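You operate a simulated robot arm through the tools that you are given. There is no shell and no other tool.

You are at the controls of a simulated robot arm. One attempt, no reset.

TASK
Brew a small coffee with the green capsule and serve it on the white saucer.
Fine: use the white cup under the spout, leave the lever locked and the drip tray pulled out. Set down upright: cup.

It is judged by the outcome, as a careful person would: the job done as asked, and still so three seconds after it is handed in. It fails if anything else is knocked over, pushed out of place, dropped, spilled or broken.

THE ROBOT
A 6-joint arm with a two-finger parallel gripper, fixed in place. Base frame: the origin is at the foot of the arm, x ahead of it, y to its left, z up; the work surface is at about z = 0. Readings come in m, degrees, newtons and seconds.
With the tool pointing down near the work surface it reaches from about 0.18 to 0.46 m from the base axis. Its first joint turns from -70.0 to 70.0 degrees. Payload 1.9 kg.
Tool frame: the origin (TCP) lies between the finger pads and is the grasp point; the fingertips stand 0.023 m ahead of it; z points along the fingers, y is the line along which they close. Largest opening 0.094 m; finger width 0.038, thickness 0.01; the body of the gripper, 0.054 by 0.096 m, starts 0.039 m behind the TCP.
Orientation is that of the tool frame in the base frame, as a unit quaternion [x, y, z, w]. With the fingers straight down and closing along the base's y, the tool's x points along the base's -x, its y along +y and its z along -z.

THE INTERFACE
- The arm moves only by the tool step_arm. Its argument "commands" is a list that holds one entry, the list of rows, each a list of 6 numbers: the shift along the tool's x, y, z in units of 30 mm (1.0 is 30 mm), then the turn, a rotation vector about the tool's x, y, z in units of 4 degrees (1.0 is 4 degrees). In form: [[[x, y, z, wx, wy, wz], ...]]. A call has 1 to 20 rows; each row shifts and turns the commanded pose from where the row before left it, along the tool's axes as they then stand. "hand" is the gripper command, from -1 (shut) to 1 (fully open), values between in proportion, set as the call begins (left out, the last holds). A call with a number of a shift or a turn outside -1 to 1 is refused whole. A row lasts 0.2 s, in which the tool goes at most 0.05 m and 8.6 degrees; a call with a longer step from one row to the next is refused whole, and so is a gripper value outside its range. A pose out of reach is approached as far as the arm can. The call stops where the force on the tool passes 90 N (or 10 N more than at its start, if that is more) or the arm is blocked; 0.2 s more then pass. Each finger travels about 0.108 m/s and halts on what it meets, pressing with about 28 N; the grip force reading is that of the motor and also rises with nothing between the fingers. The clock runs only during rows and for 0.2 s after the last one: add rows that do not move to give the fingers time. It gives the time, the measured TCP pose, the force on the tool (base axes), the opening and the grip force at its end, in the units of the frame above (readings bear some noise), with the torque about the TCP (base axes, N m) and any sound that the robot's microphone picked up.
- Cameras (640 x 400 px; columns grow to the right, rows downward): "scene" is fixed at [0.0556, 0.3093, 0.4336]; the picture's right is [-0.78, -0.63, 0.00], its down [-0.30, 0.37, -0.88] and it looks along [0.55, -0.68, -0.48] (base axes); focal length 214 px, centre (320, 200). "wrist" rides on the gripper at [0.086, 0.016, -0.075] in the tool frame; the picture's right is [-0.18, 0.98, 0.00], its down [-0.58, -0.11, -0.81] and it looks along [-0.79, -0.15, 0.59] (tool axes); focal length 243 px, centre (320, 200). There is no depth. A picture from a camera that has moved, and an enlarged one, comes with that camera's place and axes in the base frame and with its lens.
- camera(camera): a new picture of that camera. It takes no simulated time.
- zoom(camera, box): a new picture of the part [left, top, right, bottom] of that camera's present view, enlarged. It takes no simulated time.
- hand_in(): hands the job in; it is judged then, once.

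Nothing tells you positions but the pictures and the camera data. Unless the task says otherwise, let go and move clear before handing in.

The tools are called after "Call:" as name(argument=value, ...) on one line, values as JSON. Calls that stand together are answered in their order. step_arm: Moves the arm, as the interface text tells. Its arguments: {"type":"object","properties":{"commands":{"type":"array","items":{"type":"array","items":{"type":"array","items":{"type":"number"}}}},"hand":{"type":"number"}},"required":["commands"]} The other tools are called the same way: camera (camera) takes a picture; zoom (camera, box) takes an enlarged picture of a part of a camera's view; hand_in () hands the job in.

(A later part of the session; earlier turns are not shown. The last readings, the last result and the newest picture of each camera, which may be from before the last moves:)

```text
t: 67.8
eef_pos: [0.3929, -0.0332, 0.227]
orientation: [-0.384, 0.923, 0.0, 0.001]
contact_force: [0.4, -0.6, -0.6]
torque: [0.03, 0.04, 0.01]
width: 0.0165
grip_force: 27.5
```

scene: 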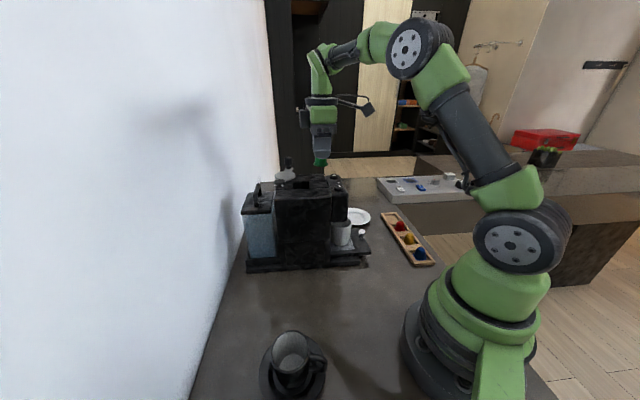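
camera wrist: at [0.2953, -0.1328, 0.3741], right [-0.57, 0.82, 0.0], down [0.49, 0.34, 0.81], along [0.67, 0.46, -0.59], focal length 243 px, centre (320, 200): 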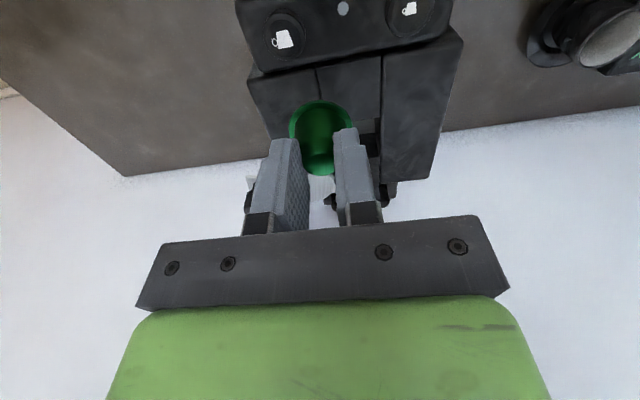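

No contact forces. Releasing with a small opening.

Call:
step_arm(commands=[[[0, 0, 0, 0, 0, 0], [0, 0, 0, 0, 0, 0]]], hand=-0.55)

Call:
zoom(camera="wrist", box=[260, 100, 400, 240])

```text
t: 68.4
eef_pos: [0.3936, -0.0316, 0.2271]
orientation: [-0.383, 0.924, 0.001, 0.0]
contact_force: [-19.1, 9.5, 8.2]
torque: [0.02, 0.28, -0.48]
width: 0.0201
grip_force: 0.0
```

```text
2.86 times, centred on (330, 170) of wrist
camera zoom: at [0.3191, -0.0812, 0.3021], right [-0.56, 0.83, 0.0], down [0.49, 0.33, 0.81], along [0.66, 0.46, -0.59], focal length 693 px, centre (291, 286)
```

zoom: 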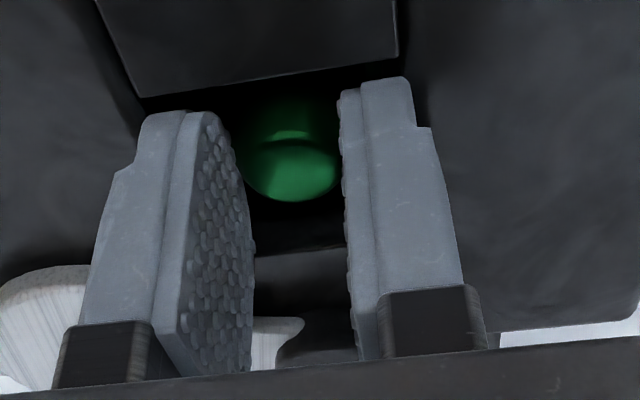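

The capsule is in the port. One finger is brushing the wall, so I'll shift 1 mm away from it and rise straight out.

Call:
step_arm(commands=[[[0, 0.03, 0, 0, 0, 0], [0, 0, -0.3, 0, 0, 0], [0, 0, -0.6, 0, 0, 0], [0, 0, -0.8, 0, 0, 0], [0, 0, -0.8, 0, 0, 0], [0, 0, -0.8, 0, 0, 0]]])

Call:
camera(camera="wrist")

Call:
zoom(camera="scene", box=[240, 150, 360, 230])

```text
t: 69.8
eef_pos: [0.3921, -0.0333, 0.3277]
orientation: [-0.383, 0.924, 0.0, 0.001]
contact_force: [0.3, 0.1, 0.7]
torque: [-0.04, 0.0, -0.02]
width: 0.0224
grip_force: 1.9
```

```text
taken
camera wrist: at [0.3191, -0.0825, 0.4015], right [-0.57, 0.82, 0.0], down [0.49, 0.34, 0.81], along [0.67, 0.46, -0.59], focal length 243 px, centre (320, 200)
```

wrist: 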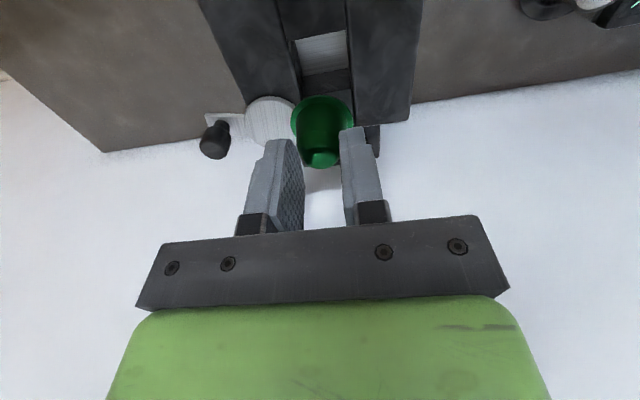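

```text
5.00 times, centred on (300, 190) of scene
camera zoom: at [0.0556, 0.3093, 0.4336], right [-0.78, -0.63, 0.0], down [-0.3, 0.37, -0.88], along [0.55, -0.68, -0.48], focal length 1072 px, centre (420, 250)
```

zoom: 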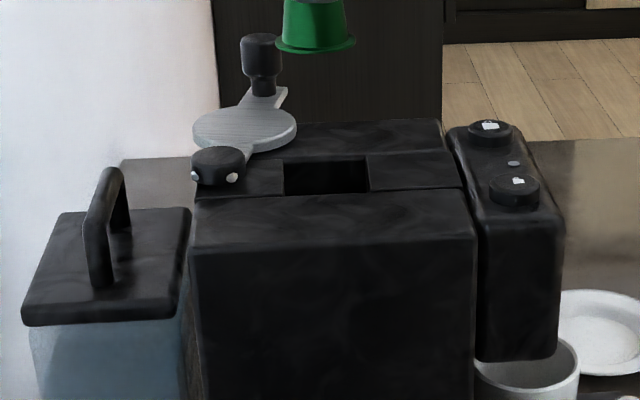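

The capsule came up with the fingers, held lightly at its shoulder. I'll check how it sits and then lower it straight back into the port.

Call:
zoom(camera="wrist", box=[250, 60, 400, 240])

Call:
zoom(camera="scene", box=[270, 120, 350, 200])

```text
2.22 times, centred on (325, 150) of wrist
camera zoom: at [0.3191, -0.0825, 0.4015], right [-0.57, 0.82, 0.0], down [0.49, 0.34, 0.81], along [0.67, 0.46, -0.59], focal length 539 px, centre (309, 311)
```

zoom: 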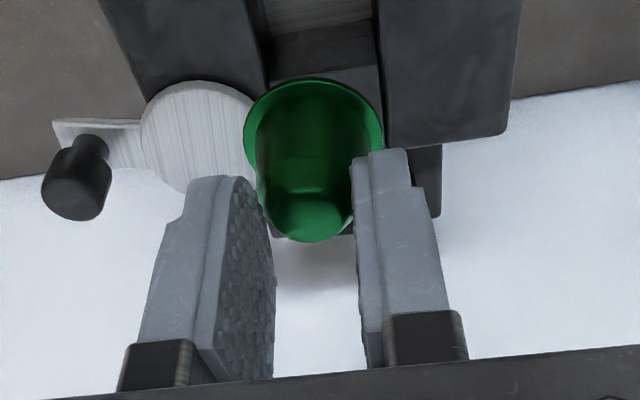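

```text
5.00 times, centred on (310, 160) of scene
camera zoom: at [0.0556, 0.3093, 0.4336], right [-0.78, -0.63, 0.0], down [-0.3, 0.37, -0.88], along [0.55, -0.68, -0.48], focal length 1072 px, centre (370, 400)
```

zoom: 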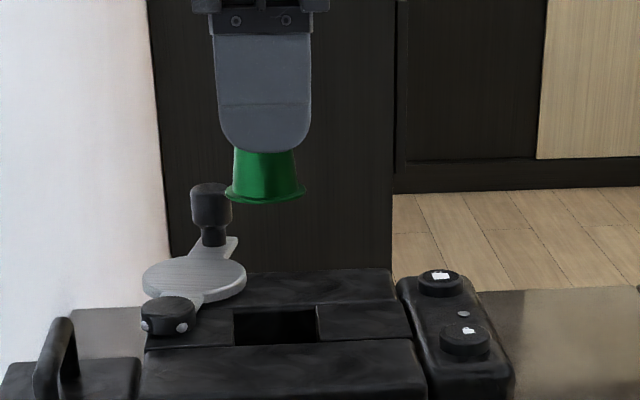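

It hangs straight and centred. Lowering to just above the port and checking alignment again.

Call:
step_arm(commands=[[[0, 0, 0.5, 0, 0, 0], [0, 0, 0.5, 0, 0, 0], [0, 0, 0.5, 0, 0, 0], [0, 0, 0.3, 0, 0, 0], [0, 0, 0, 0, 0, 0]]])

Call:
zoom(camera="wrist", box=[250, 40, 400, 220])

Call:
zoom(camera="scene", box=[260, 150, 340, 210])

```text
t: 71.0
eef_pos: [0.3918, -0.0325, 0.2732]
orientation: [-0.384, 0.924, -0.001, 0.001]
contact_force: [0.4, -0.2, -0.4]
torque: [0.02, -0.04, 0.0]
width: 0.0224
grip_force: 1.6
```

```text
2.22 times, centred on (325, 130) of wrist
camera zoom: at [0.3189, -0.0813, 0.3468], right [-0.57, 0.82, 0.0], down [0.49, 0.34, 0.81], along [0.67, 0.46, -0.59], focal length 539 px, centre (309, 356)
```

zoom: 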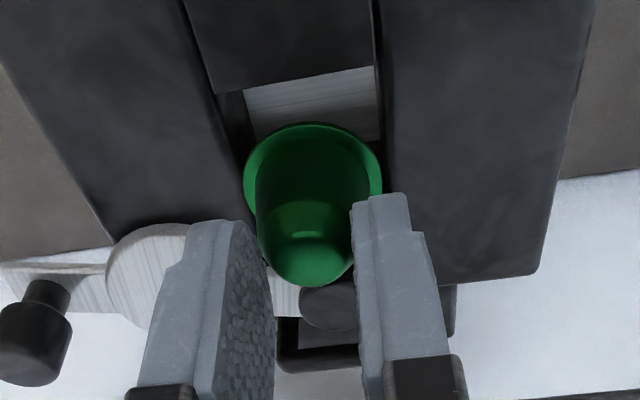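

```text
6.67 times, centred on (300, 180) of scene
camera zoom: at [0.0556, 0.3093, 0.4336], right [-0.78, -0.63, 0.0], down [-0.3, 0.37, -0.88], along [0.55, -0.68, -0.48], focal length 1430 px, centre (453, 333)
```

zoom: 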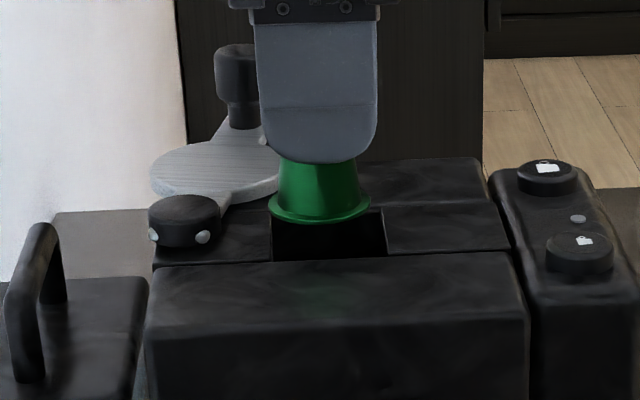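

Small 1.5 mm sideways correction, then lowering in steps.

Call:
step_arm(commands=[[[0, -0.045, 0.2, 0, 0, 0], [0, 0, 0.3, 0, 0, 0], [0, 0, 0, 0, 0, 0]]])

Call:
step_arm(commands=[[[0, 0, 0.2, 0, 0, 0], [0, 0, 0.2, 0, 0, 0], [0, 0, 0.15, 0, 0, 0], [0, 0, 0, 0, 0, 0]]])

Call:
zoom(camera="wrist", box=[250, 60, 400, 220])

Call:
zoom(camera="scene", box=[260, 150, 340, 210])

```text
t: 71.8
eef_pos: [0.3937, -0.0349, 0.2574]
orientation: [-0.384, 0.923, 0.001, 0.001]
contact_force: [0.0, 0.4, -0.1]
torque: [0.01, 0.02, -0.02]
width: 0.0218
grip_force: 21.9
```

```text
t: 72.8
eef_pos: [0.3936, -0.0344, 0.2407]
orientation: [-0.383, 0.924, 0.0, 0.001]
contact_force: [0.1, -0.6, 0.7]
torque: [-0.01, 0.02, 0.01]
width: 0.0223
grip_force: 1.7
```

```text
2.50 times, centred on (325, 140) of wrist
camera zoom: at [0.3197, -0.083, 0.3157], right [-0.57, 0.82, 0.0], down [0.49, 0.34, 0.81], along [0.67, 0.46, -0.59], focal length 606 px, centre (308, 350)
```

zoom: 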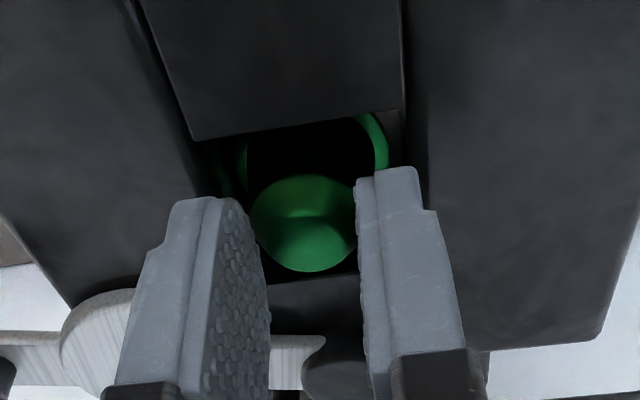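

```text
6.67 times, centred on (300, 180) of scene
camera zoom: at [0.0556, 0.3093, 0.4336], right [-0.78, -0.63, 0.0], down [-0.3, 0.37, -0.88], along [0.55, -0.68, -0.48], focal length 1430 px, centre (453, 333)
```

zoom: 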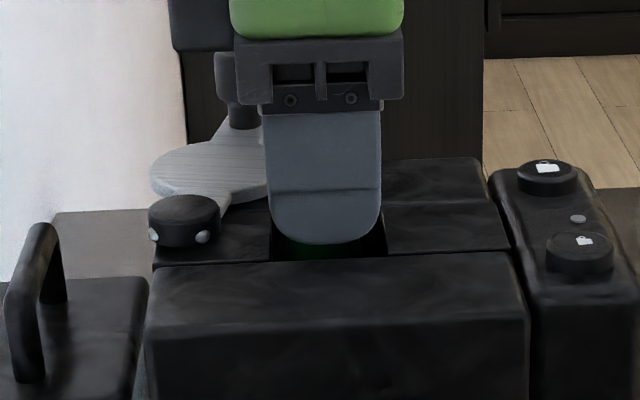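

The capsule is well inside the port with the fingertips just above the block top. Opening wide enough to let go fully.

Call:
step_arm(commands=[[[0, 0, 0, 0, 0, 0], [0, 0, 0, 0, 0, 0], [0, 0, 0, 0, 0, 0]]], hand=-0.1)

Call:
step_arm(commands=[[[0, 0, -0.4, 0, 0, 0], [0, 0, -0.6, 0, 0, 0], [0, 0, -0.8, 0, 0, 0], [0, 0, -0.8, 0, 0, 0], [0, 0, -0.8, 0, 0, 0]]])

Call:
zoom(camera="wrist", box=[250, 0, 400, 220])

Call:
zoom(camera="scene", box=[240, 130, 360, 220])

```text
t: 73.6
eef_pos: [0.3934, -0.0344, 0.2414]
orientation: [-0.383, 0.924, 0.0, 0.0]
contact_force: [0.6, 1.2, -1.1]
torque: [-0.01, 0.03, 0.01]
width: 0.0423
grip_force: 0.1
```

```text
t: 74.8
eef_pos: [0.393, -0.035, 0.3424]
orientation: [-0.383, 0.924, 0.0, 0.0]
contact_force: [0.7, -0.5, -0.3]
torque: [-0.01, 0.03, 0.03]
width: 0.0422
grip_force: 0.1
```

```text
1.82 times, centred on (325, 110) of wrist
camera zoom: at [0.3198, -0.0834, 0.4174], right [-0.57, 0.82, 0.0], down [0.49, 0.34, 0.81], along [0.67, 0.46, -0.59], focal length 441 px, centre (311, 364)
```

zoom: 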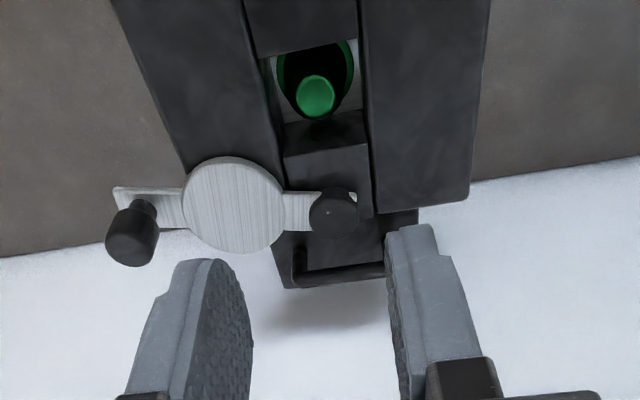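

```text
4.44 times, centred on (300, 175) of scene
camera zoom: at [0.0555, 0.3093, 0.4336], right [-0.78, -0.63, 0.0], down [-0.3, 0.37, -0.88], along [0.55, -0.68, -0.48], focal length 953 px, centre (409, 311)
```

zoom: 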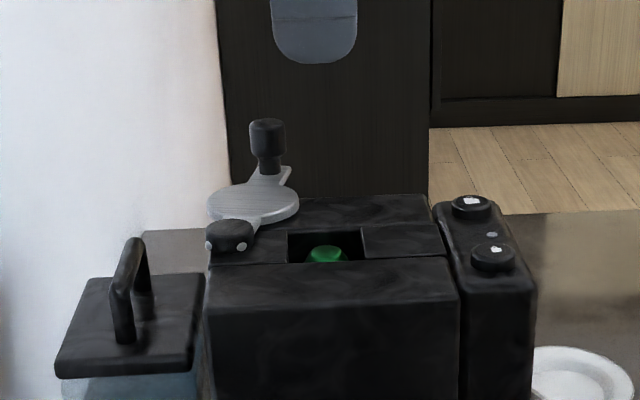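

The green capsule is sitting upright in the port, below the block top. Now I'll close the lever: re-orient with the outward tilt and go above the knob, near (0.482,-0.078).

Call:
step_arm(commands=[[[0, 0, 0, 0, 0, 1], [0, 0, 0, 0, 0, 1], [0, 0, 0, 0, 0, 1], [0, 0, 0, 0, 0, 1], [0, 0, 0, 0, 0, 1], [0, 0, 0, 0, 0, 1], [0, 0, 0, 0, 0, 1], [0, 0, 0, 0, 0, 0.5], [0, 0, 0, 0, -1, 0], [0, 0, 0, 0, -1, 0], [0, 0, 0, 0, -1, 0], [0, 0, 0, 0, -1, 0], [0, 0, 0, 0, -1, 0], [0, 0, 0, 0, -1, 0], [0, 0, 0, 0, -1, 0], [0, 0, 0, 0, 0, 0]]], hand=0.06)

Call:
step_arm(commands=[[[-0.486, -0.722, 0.849, 0, 0, 0], [-0.486, -0.722, 0.849, 0, 0, 0], [-0.486, -0.722, 0.849, 0, 0, 0], [0, 0, 0, 0, 0, 0]]])

Call:
camera(camera="wrist")

Call:
zoom(camera="scene", box=[240, 130, 360, 220])

```text
t: 78.2
eef_pos: [0.3927, -0.0333, 0.3431]
orientation: [-0.127, 0.962, 0.031, 0.241]
contact_force: [-0.3, 0.1, 0.0]
torque: [0.03, 0.02, 0.0]
width: 0.0498
grip_force: 0.1
```

```text
t: 79.2
eef_pos: [0.4813, -0.0772, 0.2971]
orientation: [-0.127, 0.962, 0.03, 0.24]
contact_force: [0.5, 1.3, -0.8]
torque: [0.01, 0.01, 0.0]
width: 0.0499
grip_force: 0.1
```

```text
taken
camera wrist: at [0.3688, -0.0896, 0.3216], right [-0.1, 0.99, 0.09], down [0.16, -0.07, 0.98], along [0.98, 0.11, -0.15], focal length 243 px, centre (320, 200)
```

wrist: 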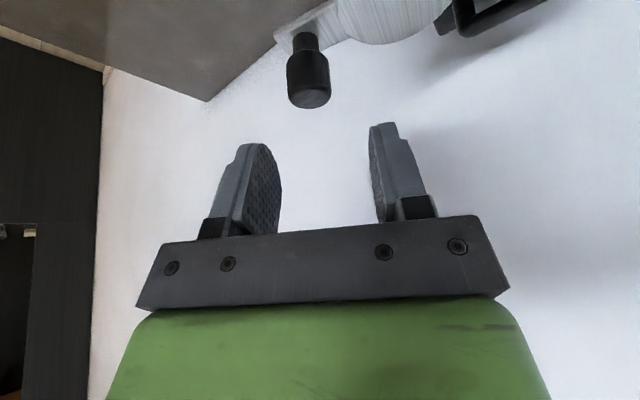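

```text
4.44 times, centred on (300, 175) of scene
camera zoom: at [0.0556, 0.3093, 0.4336], right [-0.78, -0.63, 0.0], down [-0.3, 0.37, -0.88], along [0.55, -0.68, -0.48], focal length 953 px, centre (409, 311)
```

zoom: 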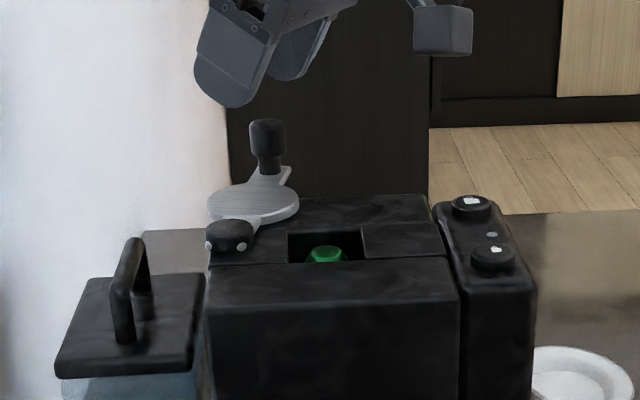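

Aligned over the knob. Descending and gripping.

Call:
step_arm(commands=[[[0.32, 0, 0.6, 0, 0, 0], [0.32, 0, 0.6, 0, 0, 0], [0, 0, 0, 0, 0, 0]]])

Call:
step_arm(commands=[[[0, 0, 0, 0, 0, 0], [0, 0, 0, 0, 0, 0], [0, 0, 0, 0, 0, 0]]], hand=-1)

Call:
camera(camera="wrist")

```text
t: 80.0
eef_pos: [0.4807, -0.0773, 0.2539]
orientation: [-0.128, 0.961, 0.031, 0.242]
contact_force: [0.8, -0.4, -0.5]
torque: [0.0, -0.02, 0.01]
width: 0.0497
grip_force: 0.0
```

```text
t: 80.8
eef_pos: [0.4804, -0.0776, 0.256]
orientation: [-0.128, 0.962, 0.03, 0.241]
contact_force: [9.1, -14.6, -4.6]
torque: [-0.06, -0.29, 0.05]
width: 0.0212
grip_force: 45.6
```

```text
taken
camera wrist: at [0.3688, -0.0904, 0.2804], right [-0.1, 0.99, 0.08], down [0.16, -0.07, 0.99], along [0.98, 0.11, -0.15], focal length 243 px, centre (320, 200)
```

wrist: 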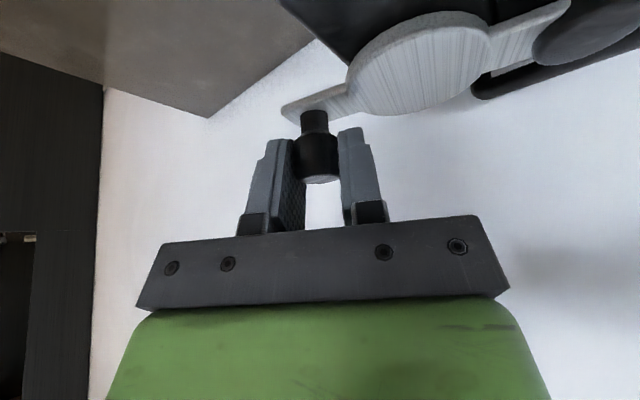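

Gripped. Swinging the lever back along its arc toward the closed position, in stages.

Call:
step_arm(commands=[[[0.253, -0.1, -0.135, 0, 0, 0], [0.253, -0.1, -0.135, 0, 0, 0], [0.266, 0.001, -0.141, 0, 0, 0], [0.266, 0.001, -0.141, 0, 0, 0], [0.262, 0.053, -0.139, 0, 0, 0], [0.262, 0.053, -0.139, 0, 0, 0], [0, 0, 0, 0, 0, 0]]])

Call:
zoom(camera="scene", box=[240, 130, 360, 220])

```text
t: 82.4
eef_pos: [0.4317, -0.0949, 0.2558]
orientation: [-0.129, 0.962, 0.03, 0.241]
contact_force: [2.7, -22.0, 0.9]
torque: [-0.3, -0.01, -0.12]
width: 0.0214
grip_force: 45.0
```

```text
4.44 times, centred on (300, 175) of scene
camera zoom: at [0.0556, 0.3093, 0.4337], right [-0.78, -0.63, 0.0], down [-0.3, 0.37, -0.88], along [0.55, -0.68, -0.48], focal length 953 px, centre (409, 311)
```

zoom: 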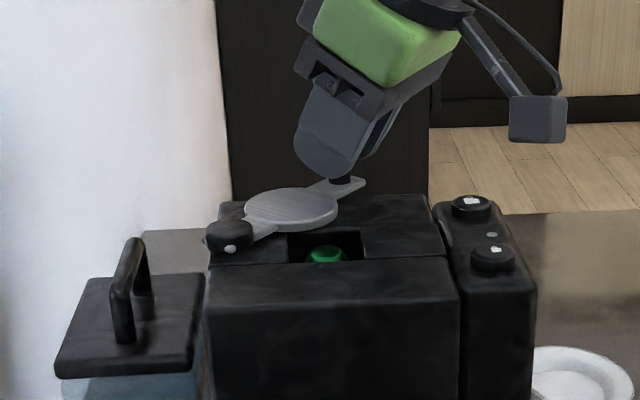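

Call:
step_arm(commands=[[[0.25, 0.08, -0.133, 0, 0, 0], [0.25, 0.08, -0.133, 0, 0, 0], [0.233, 0.13, -0.124, 0, 0, 0], [0.233, 0.13, -0.124, 0, 0, 0], [0.2, 0.2, -0.107, 0, 0, 0], [0.2, 0.2, -0.107, 0, 0, 0], [0, 0, 0, 0, 0, 0]]])

Call:
zoom(camera="scene", box=[240, 130, 360, 220])

```text
t: 84.0
eef_pos: [0.3788, -0.0847, 0.2549]
orientation: [-0.127, 0.962, 0.029, 0.241]
contact_force: [-20.8, -40.7, 14.5]
torque: [-0.78, 0.51, -0.13]
width: 0.0211
grip_force: 45.0
```

```text
4.44 times, centred on (300, 175) of scene
camera zoom: at [0.0555, 0.3093, 0.4337], right [-0.78, -0.63, 0.0], down [-0.3, 0.38, -0.88], along [0.55, -0.68, -0.48], focal length 953 px, centre (409, 311)
```

zoom: 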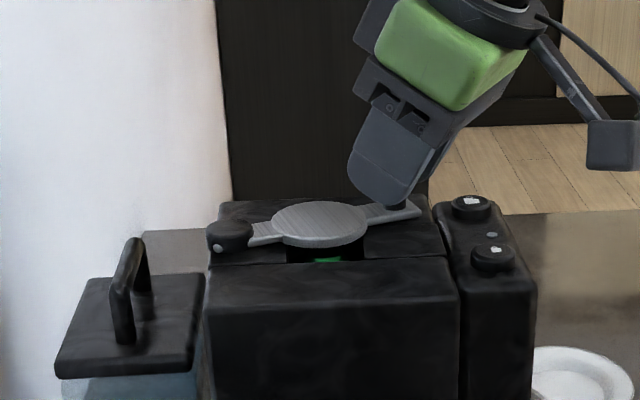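

The side force shows the knob sits about 1 cm forward in the pads, so I'm correcting the path for that and continuing to closed.

Call:
step_arm(commands=[[[0.2, 0.06, -0.107, 0, 0, 0], [0.2, 0.1, -0.107, 0, 0, 0], [0, 0, 0, 0, 0, 0]]])

Call:
step_arm(commands=[[[0.102, 0.139, -0.054, 0, 0, 0], [0.102, 0.139, -0.054, 0, 0, 0], [0, 0, 0, 0, 0, 0]]])

Call:
zoom(camera="scene", box=[240, 130, 360, 220])

```text
t: 84.8
eef_pos: [0.3667, -0.0776, 0.2551]
orientation: [-0.127, 0.962, 0.034, 0.24]
contact_force: [26.0, 34.3, -1.7]
torque: [0.64, -0.5, 0.0]
width: 0.0219
grip_force: 45.6
```

```text
t: 85.6
eef_pos: [0.3577, -0.0741, 0.2551]
orientation: [-0.128, 0.962, 0.031, 0.241]
contact_force: [26.1, 29.6, -2.5]
torque: [0.56, -0.55, 0.12]
width: 0.0211
grip_force: 45.3
```

```text
4.44 times, centred on (300, 175) of scene
camera zoom: at [0.0556, 0.3093, 0.4336], right [-0.78, -0.63, 0.0], down [-0.3, 0.37, -0.88], along [0.55, -0.68, -0.48], focal length 953 px, centre (409, 311)
```

zoom: 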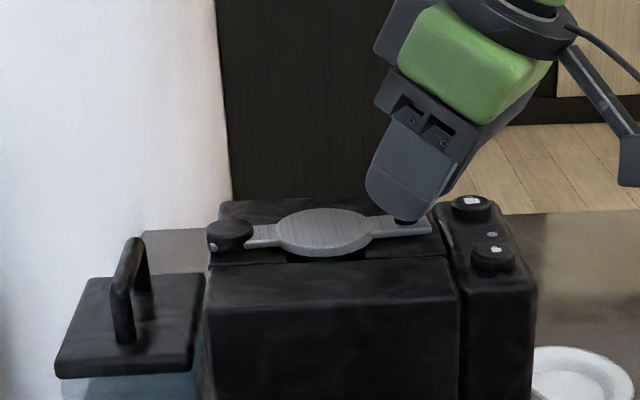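

Call:
step_arm(commands=[[[0.049, 0.16, -0.026, 0, 0, 0], [0.049, 0.16, -0.026, 0, 0, 0], [0, 0, 0, 0, 0, 0]]])

Call:
zoom(camera="scene", box=[240, 130, 360, 220])

```text
t: 86.4
eef_pos: [0.351, -0.0681, 0.2546]
orientation: [-0.128, 0.962, 0.029, 0.241]
contact_force: [-15.4, -19.8, 6.2]
torque: [-0.25, -0.09, -0.28]
width: 0.0211
grip_force: 44.4
```

```text
4.44 times, centred on (300, 175) of scene
camera zoom: at [0.0555, 0.3093, 0.4337], right [-0.78, -0.63, 0.0], down [-0.3, 0.38, -0.88], along [0.55, -0.68, -0.48], focal length 953 px, centre (409, 311)
```

zoom: 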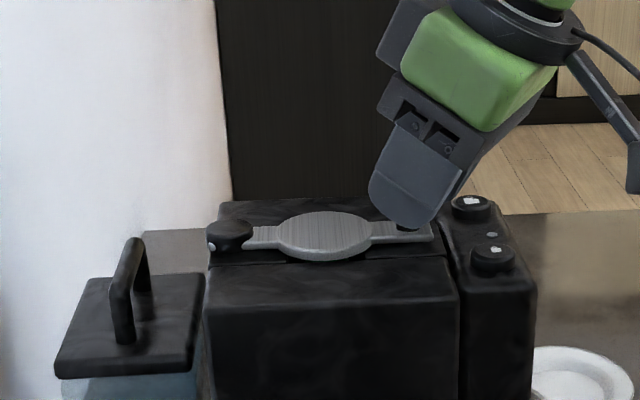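

Nearly closed. Pushing a few millimetres more toward the closed stop to be sure it locks.

Call:
step_arm(commands=[[[0.03, 0.06, -0.016, 0, 0, 0], [0.03, 0.06, -0.016, 0, 0, 0], [0, 0, 0, 0, 0, 0]]])

Call:
step_arm(commands=[[[0.03, 0.06, -0.016, 0, 0, 0], [0, 0, 0, 0, 0, 0]]])

Call:
zoom(camera="scene", box=[260, 150, 350, 210])

```text
t: 87.2
eef_pos: [0.3492, -0.0672, 0.2558]
orientation: [-0.128, 0.961, 0.026, 0.243]
contact_force: [24.6, -57.3, -21.0]
torque: [-0.77, 0.52, -0.48]
width: 0.0211
grip_force: 45.3
```

```text
t: 87.8
eef_pos: [0.3473, -0.0658, 0.2555]
orientation: [-0.127, 0.961, 0.021, 0.246]
contact_force: [39.0, -66.6, -25.0]
torque: [-0.82, -0.24, -0.47]
width: 0.0215
grip_force: 44.8
```

```text
6.67 times, centred on (305, 180) of scene
camera zoom: at [0.0557, 0.3092, 0.4337], right [-0.78, -0.63, 0.0], down [-0.3, 0.38, -0.88], along [0.55, -0.68, -0.48], focal length 1430 px, centre (420, 333)
```

zoom: 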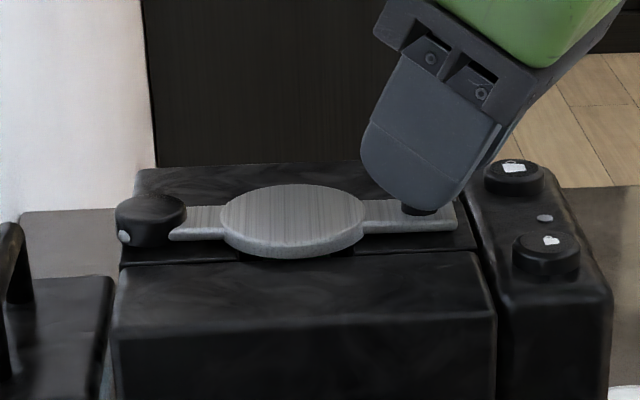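

The lever is hard against its closed stop. I'll back off the strain, open, and rise vertically off the knob.

Call:
step_arm(commands=[[[-0.033, -0.063, 0.018, 0, 0, 0], [-0.033, -0.063, 0.018, 0, 0, 0], [0, 0, 0, 0, 0, 0]]])

Call:
step_arm(commands=[[[0, 0, 0, 0, 0, 0], [0, 0, 0, 0, 0, 0]]], hand=-0.1)

Call:
step_arm(commands=[[[-0.3, 0, -0.55, 0, 0, 0], [-0.47, 0, -0.88, 0, 0, 0], [-0.47, 0, -0.88, 0, 0, 0], [0, 0, 0, 0, 0, 0]]])

Call:
zoom(camera="scene", box=[260, 150, 350, 210])

Call:
camera(camera="wrist")

```text
t: 88.6
eef_pos: [0.3481, -0.0669, 0.2567]
orientation: [-0.127, 0.961, 0.027, 0.242]
contact_force: [-17.8, -47.8, 13.0]
torque: [-0.84, -0.08, -0.45]
width: 0.0213
grip_force: 44.6
```

```text
t: 89.2
eef_pos: [0.3489, -0.0642, 0.2554]
orientation: [-0.128, 0.962, 0.032, 0.24]
contact_force: [-0.9, 0.1, 0.7]
torque: [-0.03, 0.01, 0.03]
width: 0.0424
grip_force: 0.0
```

```text
t: 90.2
eef_pos: [0.35, -0.0663, 0.3341]
orientation: [-0.126, 0.962, 0.031, 0.24]
contact_force: [0.5, 0.1, 0.0]
torque: [-0.01, -0.01, 0.01]
width: 0.0423
grip_force: 0.0
```

```text
6.67 times, centred on (305, 180) of scene
camera zoom: at [0.0556, 0.3093, 0.4336], right [-0.78, -0.63, 0.0], down [-0.3, 0.37, -0.88], along [0.55, -0.68, -0.48], focal length 1430 px, centre (420, 333)
```

zoom: 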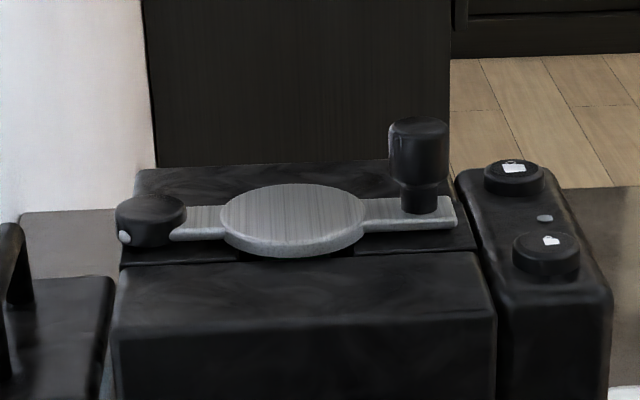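

```text
taken
camera wrist: at [0.2376, -0.0777, 0.36], right [-0.1, 0.99, 0.09], down [0.16, -0.07, 0.99], along [0.98, 0.11, -0.15], focal length 243 px, centre (320, 200)
```

wrist: 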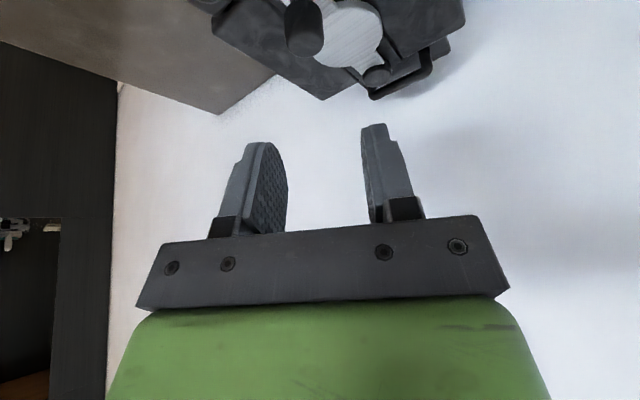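

Comparing the lever with its initial locked picture, using the same crop.

Call:
zoom(camera="scene", box=[270, 165, 350, 205])

```text
8.00 times, centred on (310, 185) of scene
camera zoom: at [0.0556, 0.3093, 0.4336], right [-0.78, -0.63, 0.0], down [-0.3, 0.37, -0.88], along [0.55, -0.68, -0.48], focal length 1716 px, centre (400, 320)
```

zoom: 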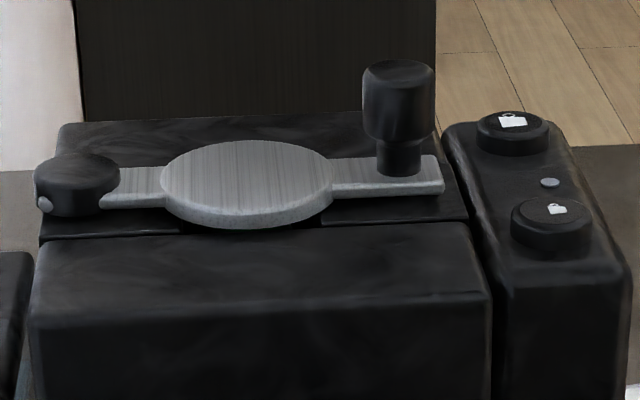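

The lever is back exactly where it started and the machine hasn't moved. Now I'll straighten up, close the fingers and move above the small-cup button.

Call:
step_arm(commands=[[[0, 0, 0, 0, 1, 0], [0, 0, 0, 0, 1, 0], [0, 0, 0, 0, 1, 0], [0, 0, 0, 0, 1, 0], [0, 0, 0, 0, 1, 0], [0, 0, 0, 0, 1, 0], [0, 0, 0, 0, 1, 0], [0, 0, 0, 0, 0, -1], [0, 0, 0, 0, 0, -1], [0, 0, 0, 0, 0, -1], [0, 0, 0, 0, 0, -1], [0, 0, 0, 0, 0, -1], [0, 0, 0, 0, 0, -1], [0, 0, 0, 0, 0, -1], [0, 0, 0, 0, 0, -0.5], [0, 0, 0, 0, 0, 0]]], hand=-1)

Call:
camera(camera="wrist")

```text
t: 93.6
eef_pos: [0.3493, -0.0657, 0.3339]
orientation: [-0.384, 0.923, -0.001, 0.0]
contact_force: [0.5, 0.3, -0.4]
torque: [0.0, 0.0, -0.04]
width: 0.0001
grip_force: 28.2
```

```text
taken
camera wrist: at [0.2768, -0.1136, 0.4083], right [-0.57, 0.82, 0.0], down [0.49, 0.34, 0.81], along [0.66, 0.46, -0.59], focal length 243 px, centre (320, 200)
```

wrist: 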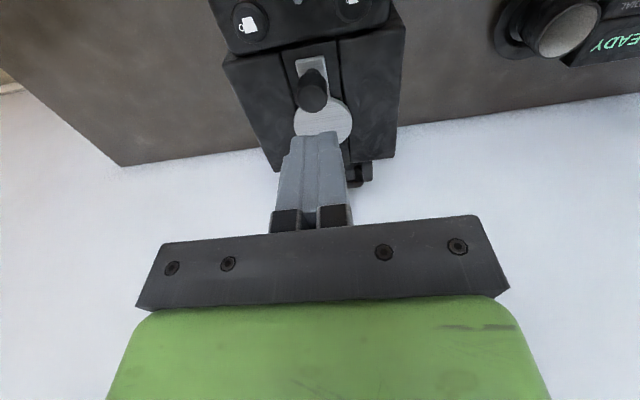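

Call:
step_arm(commands=[[[0.573, 0.448, 0, 0, 0, 0], [0.573, 0.448, 0, 0, 0, 0], [0, 0, 0.6, 0, 0, 0], [0, 0, 0.6, 0, 0, 0], [0, 0, 0, 0, 0, 0]]])

Call:
camera(camera="wrist")

Call:
zoom(camera="scene", box=[290, 150, 370, 210])

```text
t: 94.8
eef_pos: [0.3062, -0.071, 0.2971]
orientation: [-0.383, 0.924, -0.001, 0.0]
contact_force: [1.0, -0.8, 0.1]
torque: [0.0, 0.0, -0.02]
width: 0.0
grip_force: 28.0
```

```text
taken
camera wrist: at [0.2335, -0.1192, 0.372], right [-0.57, 0.82, 0.0], down [0.49, 0.34, 0.81], along [0.67, 0.46, -0.59], focal length 243 px, centre (320, 200)
```

wrist: 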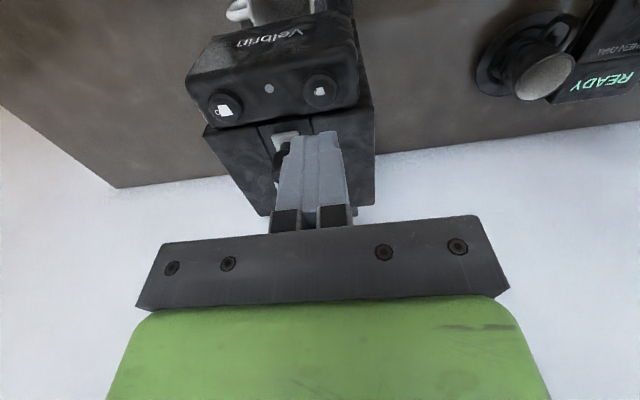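

```text
6.67 times, centred on (330, 180) of scene
camera zoom: at [0.0556, 0.3093, 0.4336], right [-0.78, -0.63, 0.0], down [-0.3, 0.37, -0.88], along [0.55, -0.68, -0.48], focal length 1430 px, centre (253, 333)
```

zoom: 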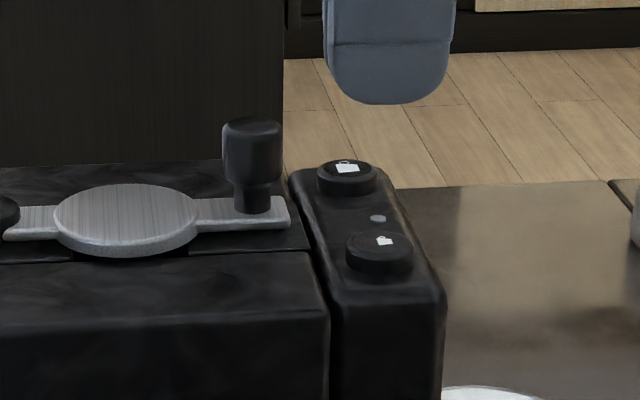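

Directly above the small-cup button. Coming down to just above it.

Call:
step_arm(commands=[[[0, 0, 0.7, 0, 0, 0], [0, 0, 0.7, 0, 0, 0], [0, 0, 0.1, 0, 0, 0], [0, 0, 0, 0, 0, 0]]])

Call:
zoom(camera="scene", box=[290, 150, 370, 210])

Call:
zoom(camera="wrist", box=[220, 60, 420, 240])

```text
t: 95.8
eef_pos: [0.3063, -0.0711, 0.2526]
orientation: [-0.383, 0.924, 0.0, 0.0]
contact_force: [0.8, 0.2, 0.4]
torque: [-0.04, 0.0, -0.01]
width: 0.0
grip_force: 28.2
```

```text
6.67 times, centred on (330, 180) of scene
camera zoom: at [0.0556, 0.3093, 0.4336], right [-0.78, -0.63, 0.0], down [-0.3, 0.37, -0.88], along [0.55, -0.68, -0.48], focal length 1430 px, centre (253, 333)
```

zoom: 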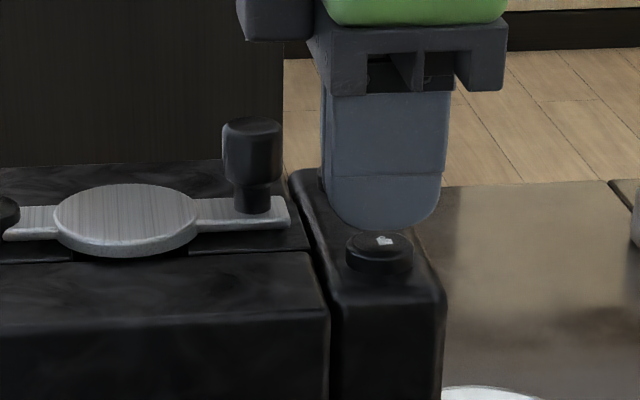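

```text
2.22 times, centred on (320, 150) of wrist
camera zoom: at [0.2335, -0.1198, 0.3272], right [-0.57, 0.82, 0.0], down [0.49, 0.34, 0.81], along [0.67, 0.46, -0.59], focal length 539 px, centre (320, 311)
```

zoom: 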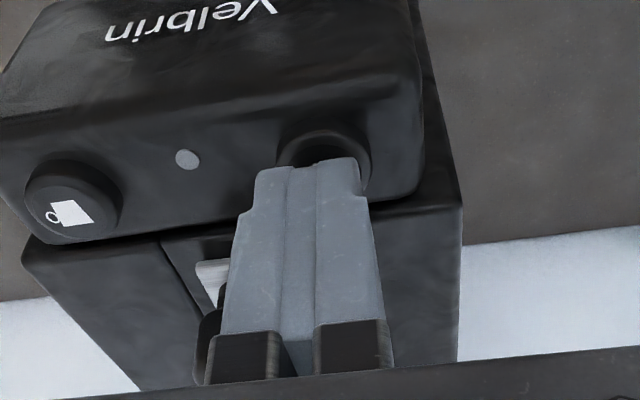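

The tip is centred on the small-cup button. Pressing down in small steps, listening for a click.

Call:
step_arm(commands=[[[0, 0, 0.15, 0, 0, 0], [0, 0, 0.15, 0, 0, 0], [0, 0, 0, 0, 0, 0]]])

Call:
step_arm(commands=[[[0, 0, 0.1, 0, 0, 0], [0, 0, 0, 0, 0, 0]]])

```text
t: 96.6
eef_pos: [0.3067, -0.0704, 0.2437]
orientation: [-0.384, 0.924, 0.0, 0.0]
contact_force: [0.0, -0.3, 1.1]
torque: [0.02, -0.02, -0.01]
width: 0.0
grip_force: 28.0
```

```text
t: 97.2
eef_pos: [0.307, -0.0702, 0.2409]
orientation: [-0.384, 0.924, -0.001, 0.001]
contact_force: [-0.4, 0.0, 6.2]
torque: [0.03, 0.03, 0.05]
width: 0.0
grip_force: 28.6
heard: click
```

A click. I'm lifting off the button right away and checking the machine's response.

Call:
step_arm(commands=[[[0, 0, -0.5, 0, 0, 0], [0, 0, -0.8, 0, 0, 0], [0, 0, -0.8, 0, 0, 0]]])

Call:
camera(camera="scene")

Call:
zoom(camera="scene", box=[290, 165, 380, 275])

Call:
camera(camera="wrist")

```text
t: 98.0
eef_pos: [0.307, -0.0709, 0.3037]
orientation: [-0.383, 0.924, -0.001, 0.0]
contact_force: [0.3, 0.0, 0.2]
torque: [0.01, 0.02, 0.0]
width: 0.0
grip_force: 28.1
```

```text
taken
```

scene: 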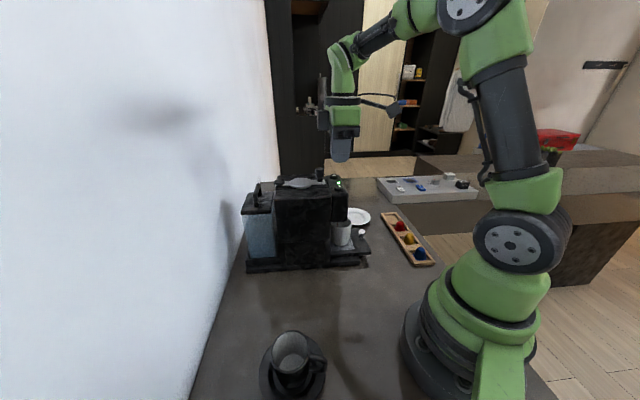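

```text
3.64 times, centred on (335, 220) of scene
camera zoom: at [0.0556, 0.3093, 0.4336], right [-0.78, -0.63, 0.0], down [-0.3, 0.37, -0.88], along [0.55, -0.68, -0.48], focal length 780 px, centre (266, 127)
```

zoom: 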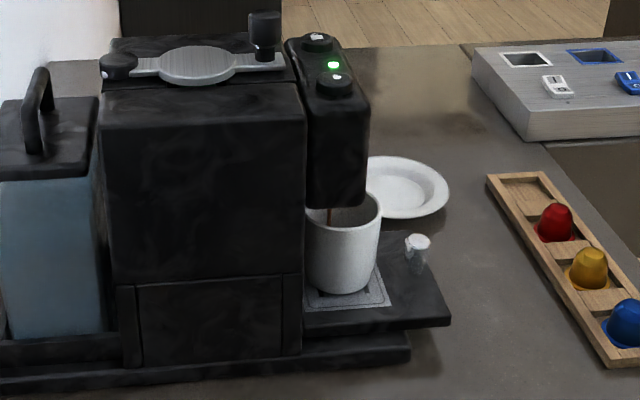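

```text
taken
camera wrist: at [0.234, -0.1194, 0.3786], right [-0.57, 0.82, 0.0], down [0.49, 0.34, 0.81], along [0.67, 0.46, -0.59], focal length 243 px, centre (320, 200)
```

wrist: 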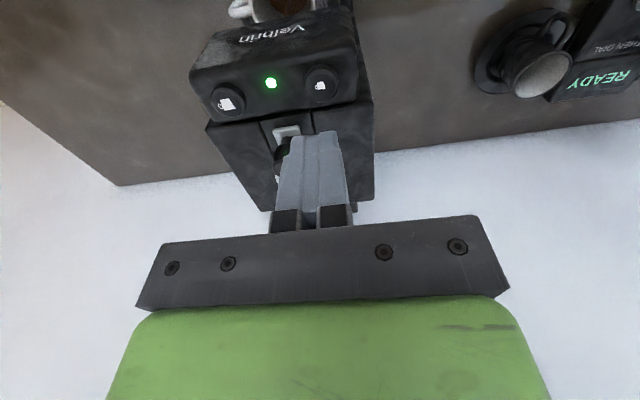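

The LED turned green and coffee is running into the white cup. While it brews I'll move to a staging pose in front of the machine. The handle points along +s, so I plan to grasp the cup body from the base side with a tilted hand.

Call:
step_arm(commands=[[[0.8, 0, 0, 0, 0, 0], [0.8, 0, 0, 0, 0, 0], [0.8, 0, 0, 0, 0, 0], [0.8, 0, 0, 0, 0, 0], [0, 0, 0, 0, 0, 0.978], [0, 0, 0, 0, 0, 0.978], [0, 0, 0, 0, 0, 0.978], [0, 0, 0, 0, 0, 0.978], [0, 0, 0, 0, 0, 0.978], [0, 0, 0, 0, 0, 0.978], [0, 0, 0, 0, 0, 0.978], [0, 0, 0, 0, 0, 0.978], [0, 0, 0, 0, 0, 0.978], [0, 0, 0, 0, 0, 0]]], hand=0.53)

Call:
zoom(camera="scene", box=[290, 165, 380, 275])

Call:
camera(camera="wrist")

```text
t: 101.0
eef_pos: [0.2392, -0.1381, 0.304]
orientation: [-0.086, 0.996, -0.001, 0.001]
contact_force: [-0.3, -0.6, -0.2]
torque: [0.02, -0.02, -0.05]
width: 0.0718
grip_force: 0.1
```

```text
3.64 times, centred on (335, 220) of scene
camera zoom: at [0.0556, 0.3093, 0.4336], right [-0.78, -0.63, 0.0], down [-0.3, 0.37, -0.88], along [0.55, -0.68, -0.48], focal length 780 px, centre (266, 127)
```

zoom: 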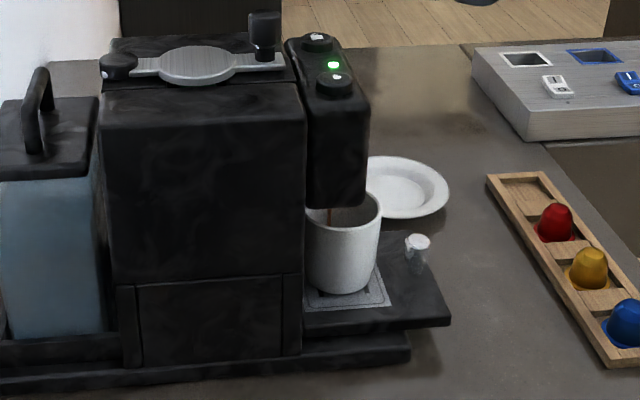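

```text
taken
camera wrist: at [0.1501, -0.1359, 0.3782], right [0.01, 1.0, 0.0], down [0.59, -0.01, 0.81], along [0.81, -0.01, -0.59], focal length 243 px, centre (320, 200)
```

wrist: 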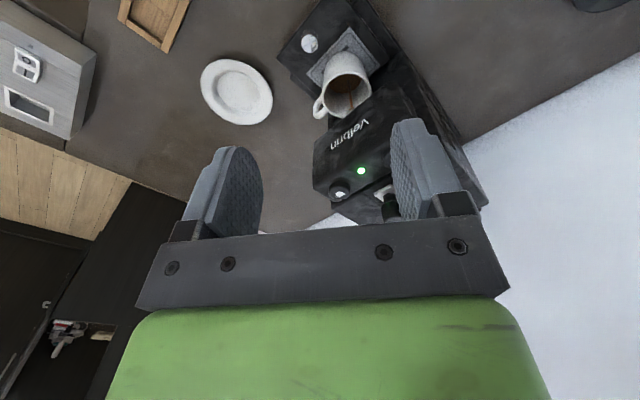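

Still pouring. I'll use this view to refine the cup, tray knob and saucer positions.

Call:
zoom(camera="wrist", box=[270, 0, 410, 130])

Call:
zoom(camera="wrist", box=[180, 40, 300, 140])

```text
3.08 times, centred on (340, 65) of wrist
camera zoom: at [0.1501, -0.1359, 0.3782], right [0.01, 1.0, 0.0], down [0.59, -0.01, 0.81], along [0.81, -0.01, -0.59], focal length 746 px, centre (258, 615)
```

zoom: 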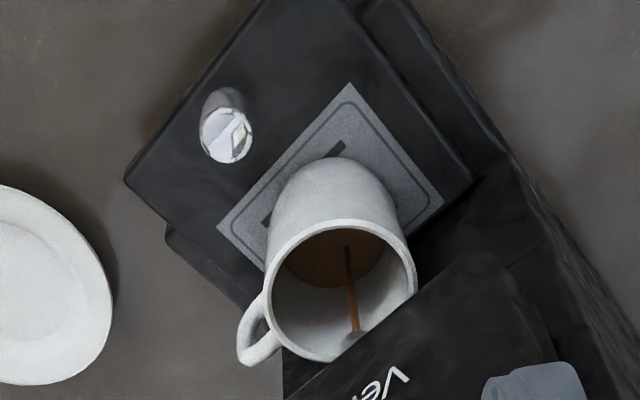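

```text
4.00 times, centred on (240, 90) of wrist
camera zoom: at [0.1501, -0.1359, 0.3782], right [0.01, 1.0, 0.0], down [0.59, -0.01, 0.81], along [0.81, -0.01, -0.59], focal length 970 px, centre (640, 640)
```

zoom: 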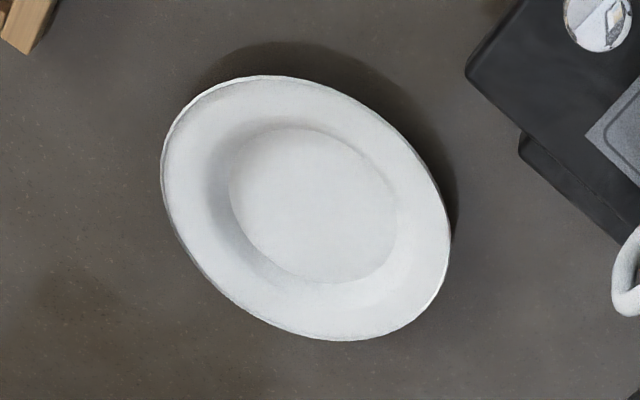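

The cup centre is about (0.314,-0.106), 60 mm across, and the saucer centre about (0.360,-0.270). Tilting the hand now while the coffee finishes.

Call:
step_arm(commands=[[[0, 0, 0, 0, -0.979, 0], [0, 0, 0, 0, -0.979, 0], [0, 0, 0, 0, -0.979, 0], [0, 0, 0, 0, -0.979, 0], [0, 0, 0, 0, -0.979, 0], [0, 0, 0, 0, -0.979, 0], [0, 0, 0, 0, -0.979, 0], [0, 0, 0, 0, -0.979, 0], [0, 0, 0, 0, -0.979, 0], [0, 0, 0, 0, -0.979, 0], [0, 0, 0, 0, -0.979, 0], [0, 0, 0, 0, -0.979, 0], [0, 0, 0, 0, 0, 0], [0, 0, 0, 0, 0, 0]]])

Call:
camera(camera="wrist")

Call:
zoom(camera="scene", box=[290, 165, 380, 275])

```text
t: 104.0
eef_pos: [0.2386, -0.1378, 0.3047]
orientation: [-0.08, 0.913, 0.034, 0.398]
contact_force: [-0.3, 0.5, 0.0]
torque: [-0.02, 0.0, 0.01]
width: 0.0721
grip_force: 0.1
```

```text
taken
camera wrist: at [0.124, -0.141, 0.2914], right [-0.05, 0.99, 0.13], down [-0.17, -0.14, 0.97], along [0.98, 0.02, 0.18], focal length 243 px, centre (320, 200)
```

wrist: 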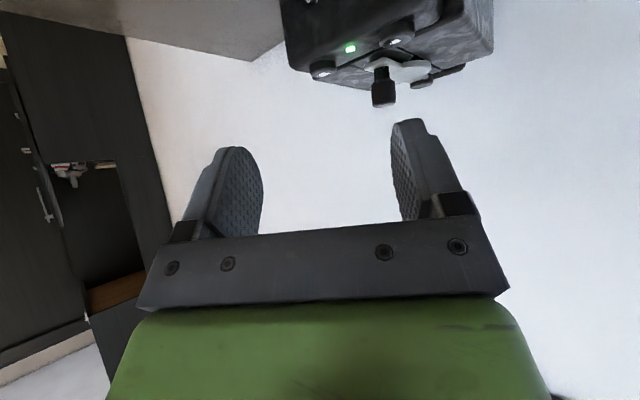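

```text
3.64 times, centred on (335, 220) of scene
camera zoom: at [0.0556, 0.3093, 0.4336], right [-0.78, -0.63, 0.0], down [-0.3, 0.37, -0.88], along [0.55, -0.68, -0.48], focal length 780 px, centre (266, 127)
```

zoom: 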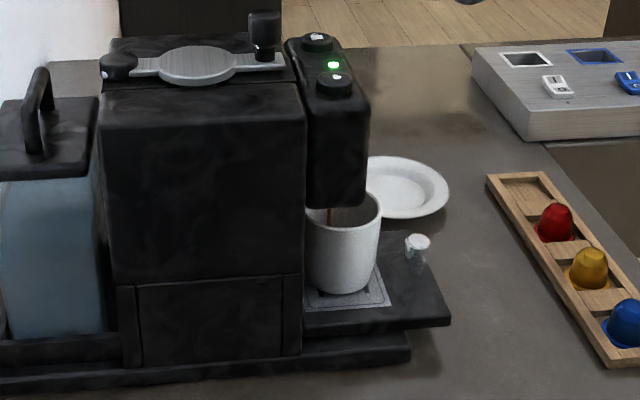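

Still pouring. Lowering part of the way in front of the cup and waiting.

Call:
step_arm(commands=[[[0.68, 0.123, 0.738, 0, 0, 0], [0.68, 0.123, 0.738, 0, 0, 0], [0.68, 0.123, 0.738, 0, 0, 0], [0.68, 0.123, 0.738, 0, 0, 0], [0.68, 0.123, 0.738, 0, 0, 0], [0, 0, 0, 0, 0, 0], [0, 0, 0, 0, 0, 0], [0, 0, 0, 0, 0, 0], [0, 0, 0, 0, 0, 0], [0, 0, 0, 0, 0, 0]]])

Call:
camera(camera="wrist")

Call:
camera(camera="scene")

Call:
zoom(camera="scene", box=[290, 165, 380, 275])

```text
t: 106.2
eef_pos: [0.2636, -0.1379, 0.1934]
orientation: [-0.08, 0.914, 0.036, 0.397]
contact_force: [0.0, 0.1, -0.3]
torque: [-0.02, 0.01, -0.01]
width: 0.0719
grip_force: 0.0
out of reach, approached as far as the arm can: row 4, 5
```

```text
taken
camera wrist: at [0.1487, -0.1395, 0.1809], right [-0.05, 0.99, 0.14], down [-0.17, -0.14, 0.98], along [0.98, 0.02, 0.18], focal length 243 px, centre (320, 200)
```

wrist: 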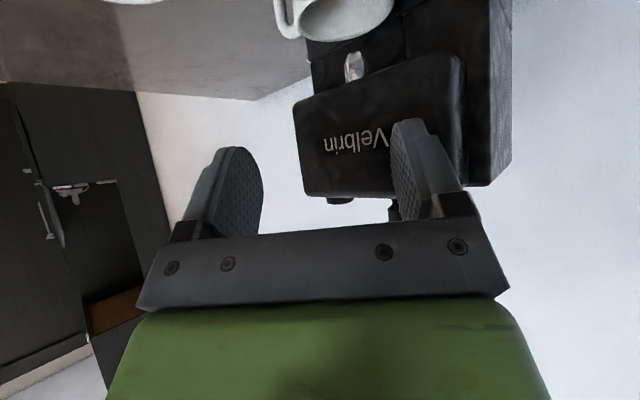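

```text
taken
```

scene: 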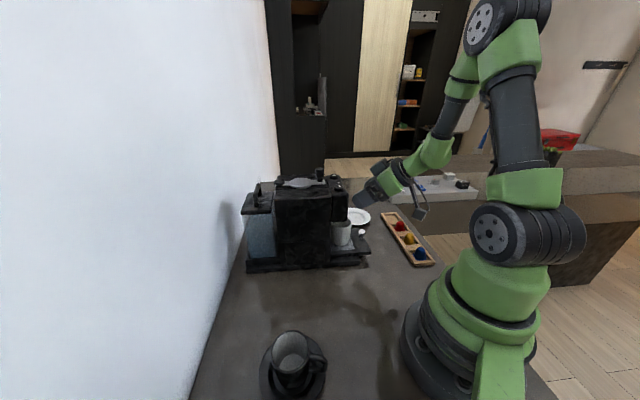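

```text
3.64 times, centred on (335, 220) of scene
camera zoom: at [0.0556, 0.3093, 0.4336], right [-0.78, -0.63, 0.0], down [-0.3, 0.37, -0.88], along [0.55, -0.68, -0.48], focal length 780 px, centre (266, 127)
```

zoom: 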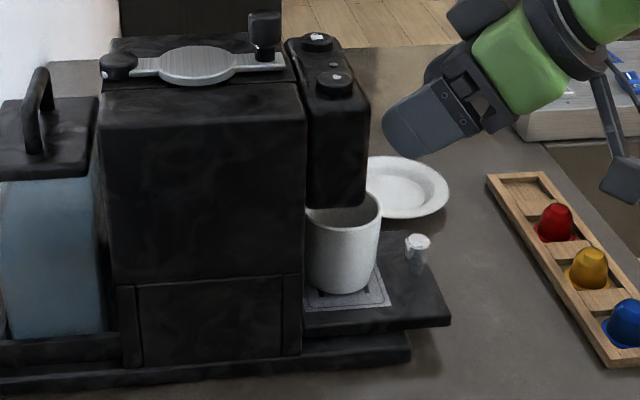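

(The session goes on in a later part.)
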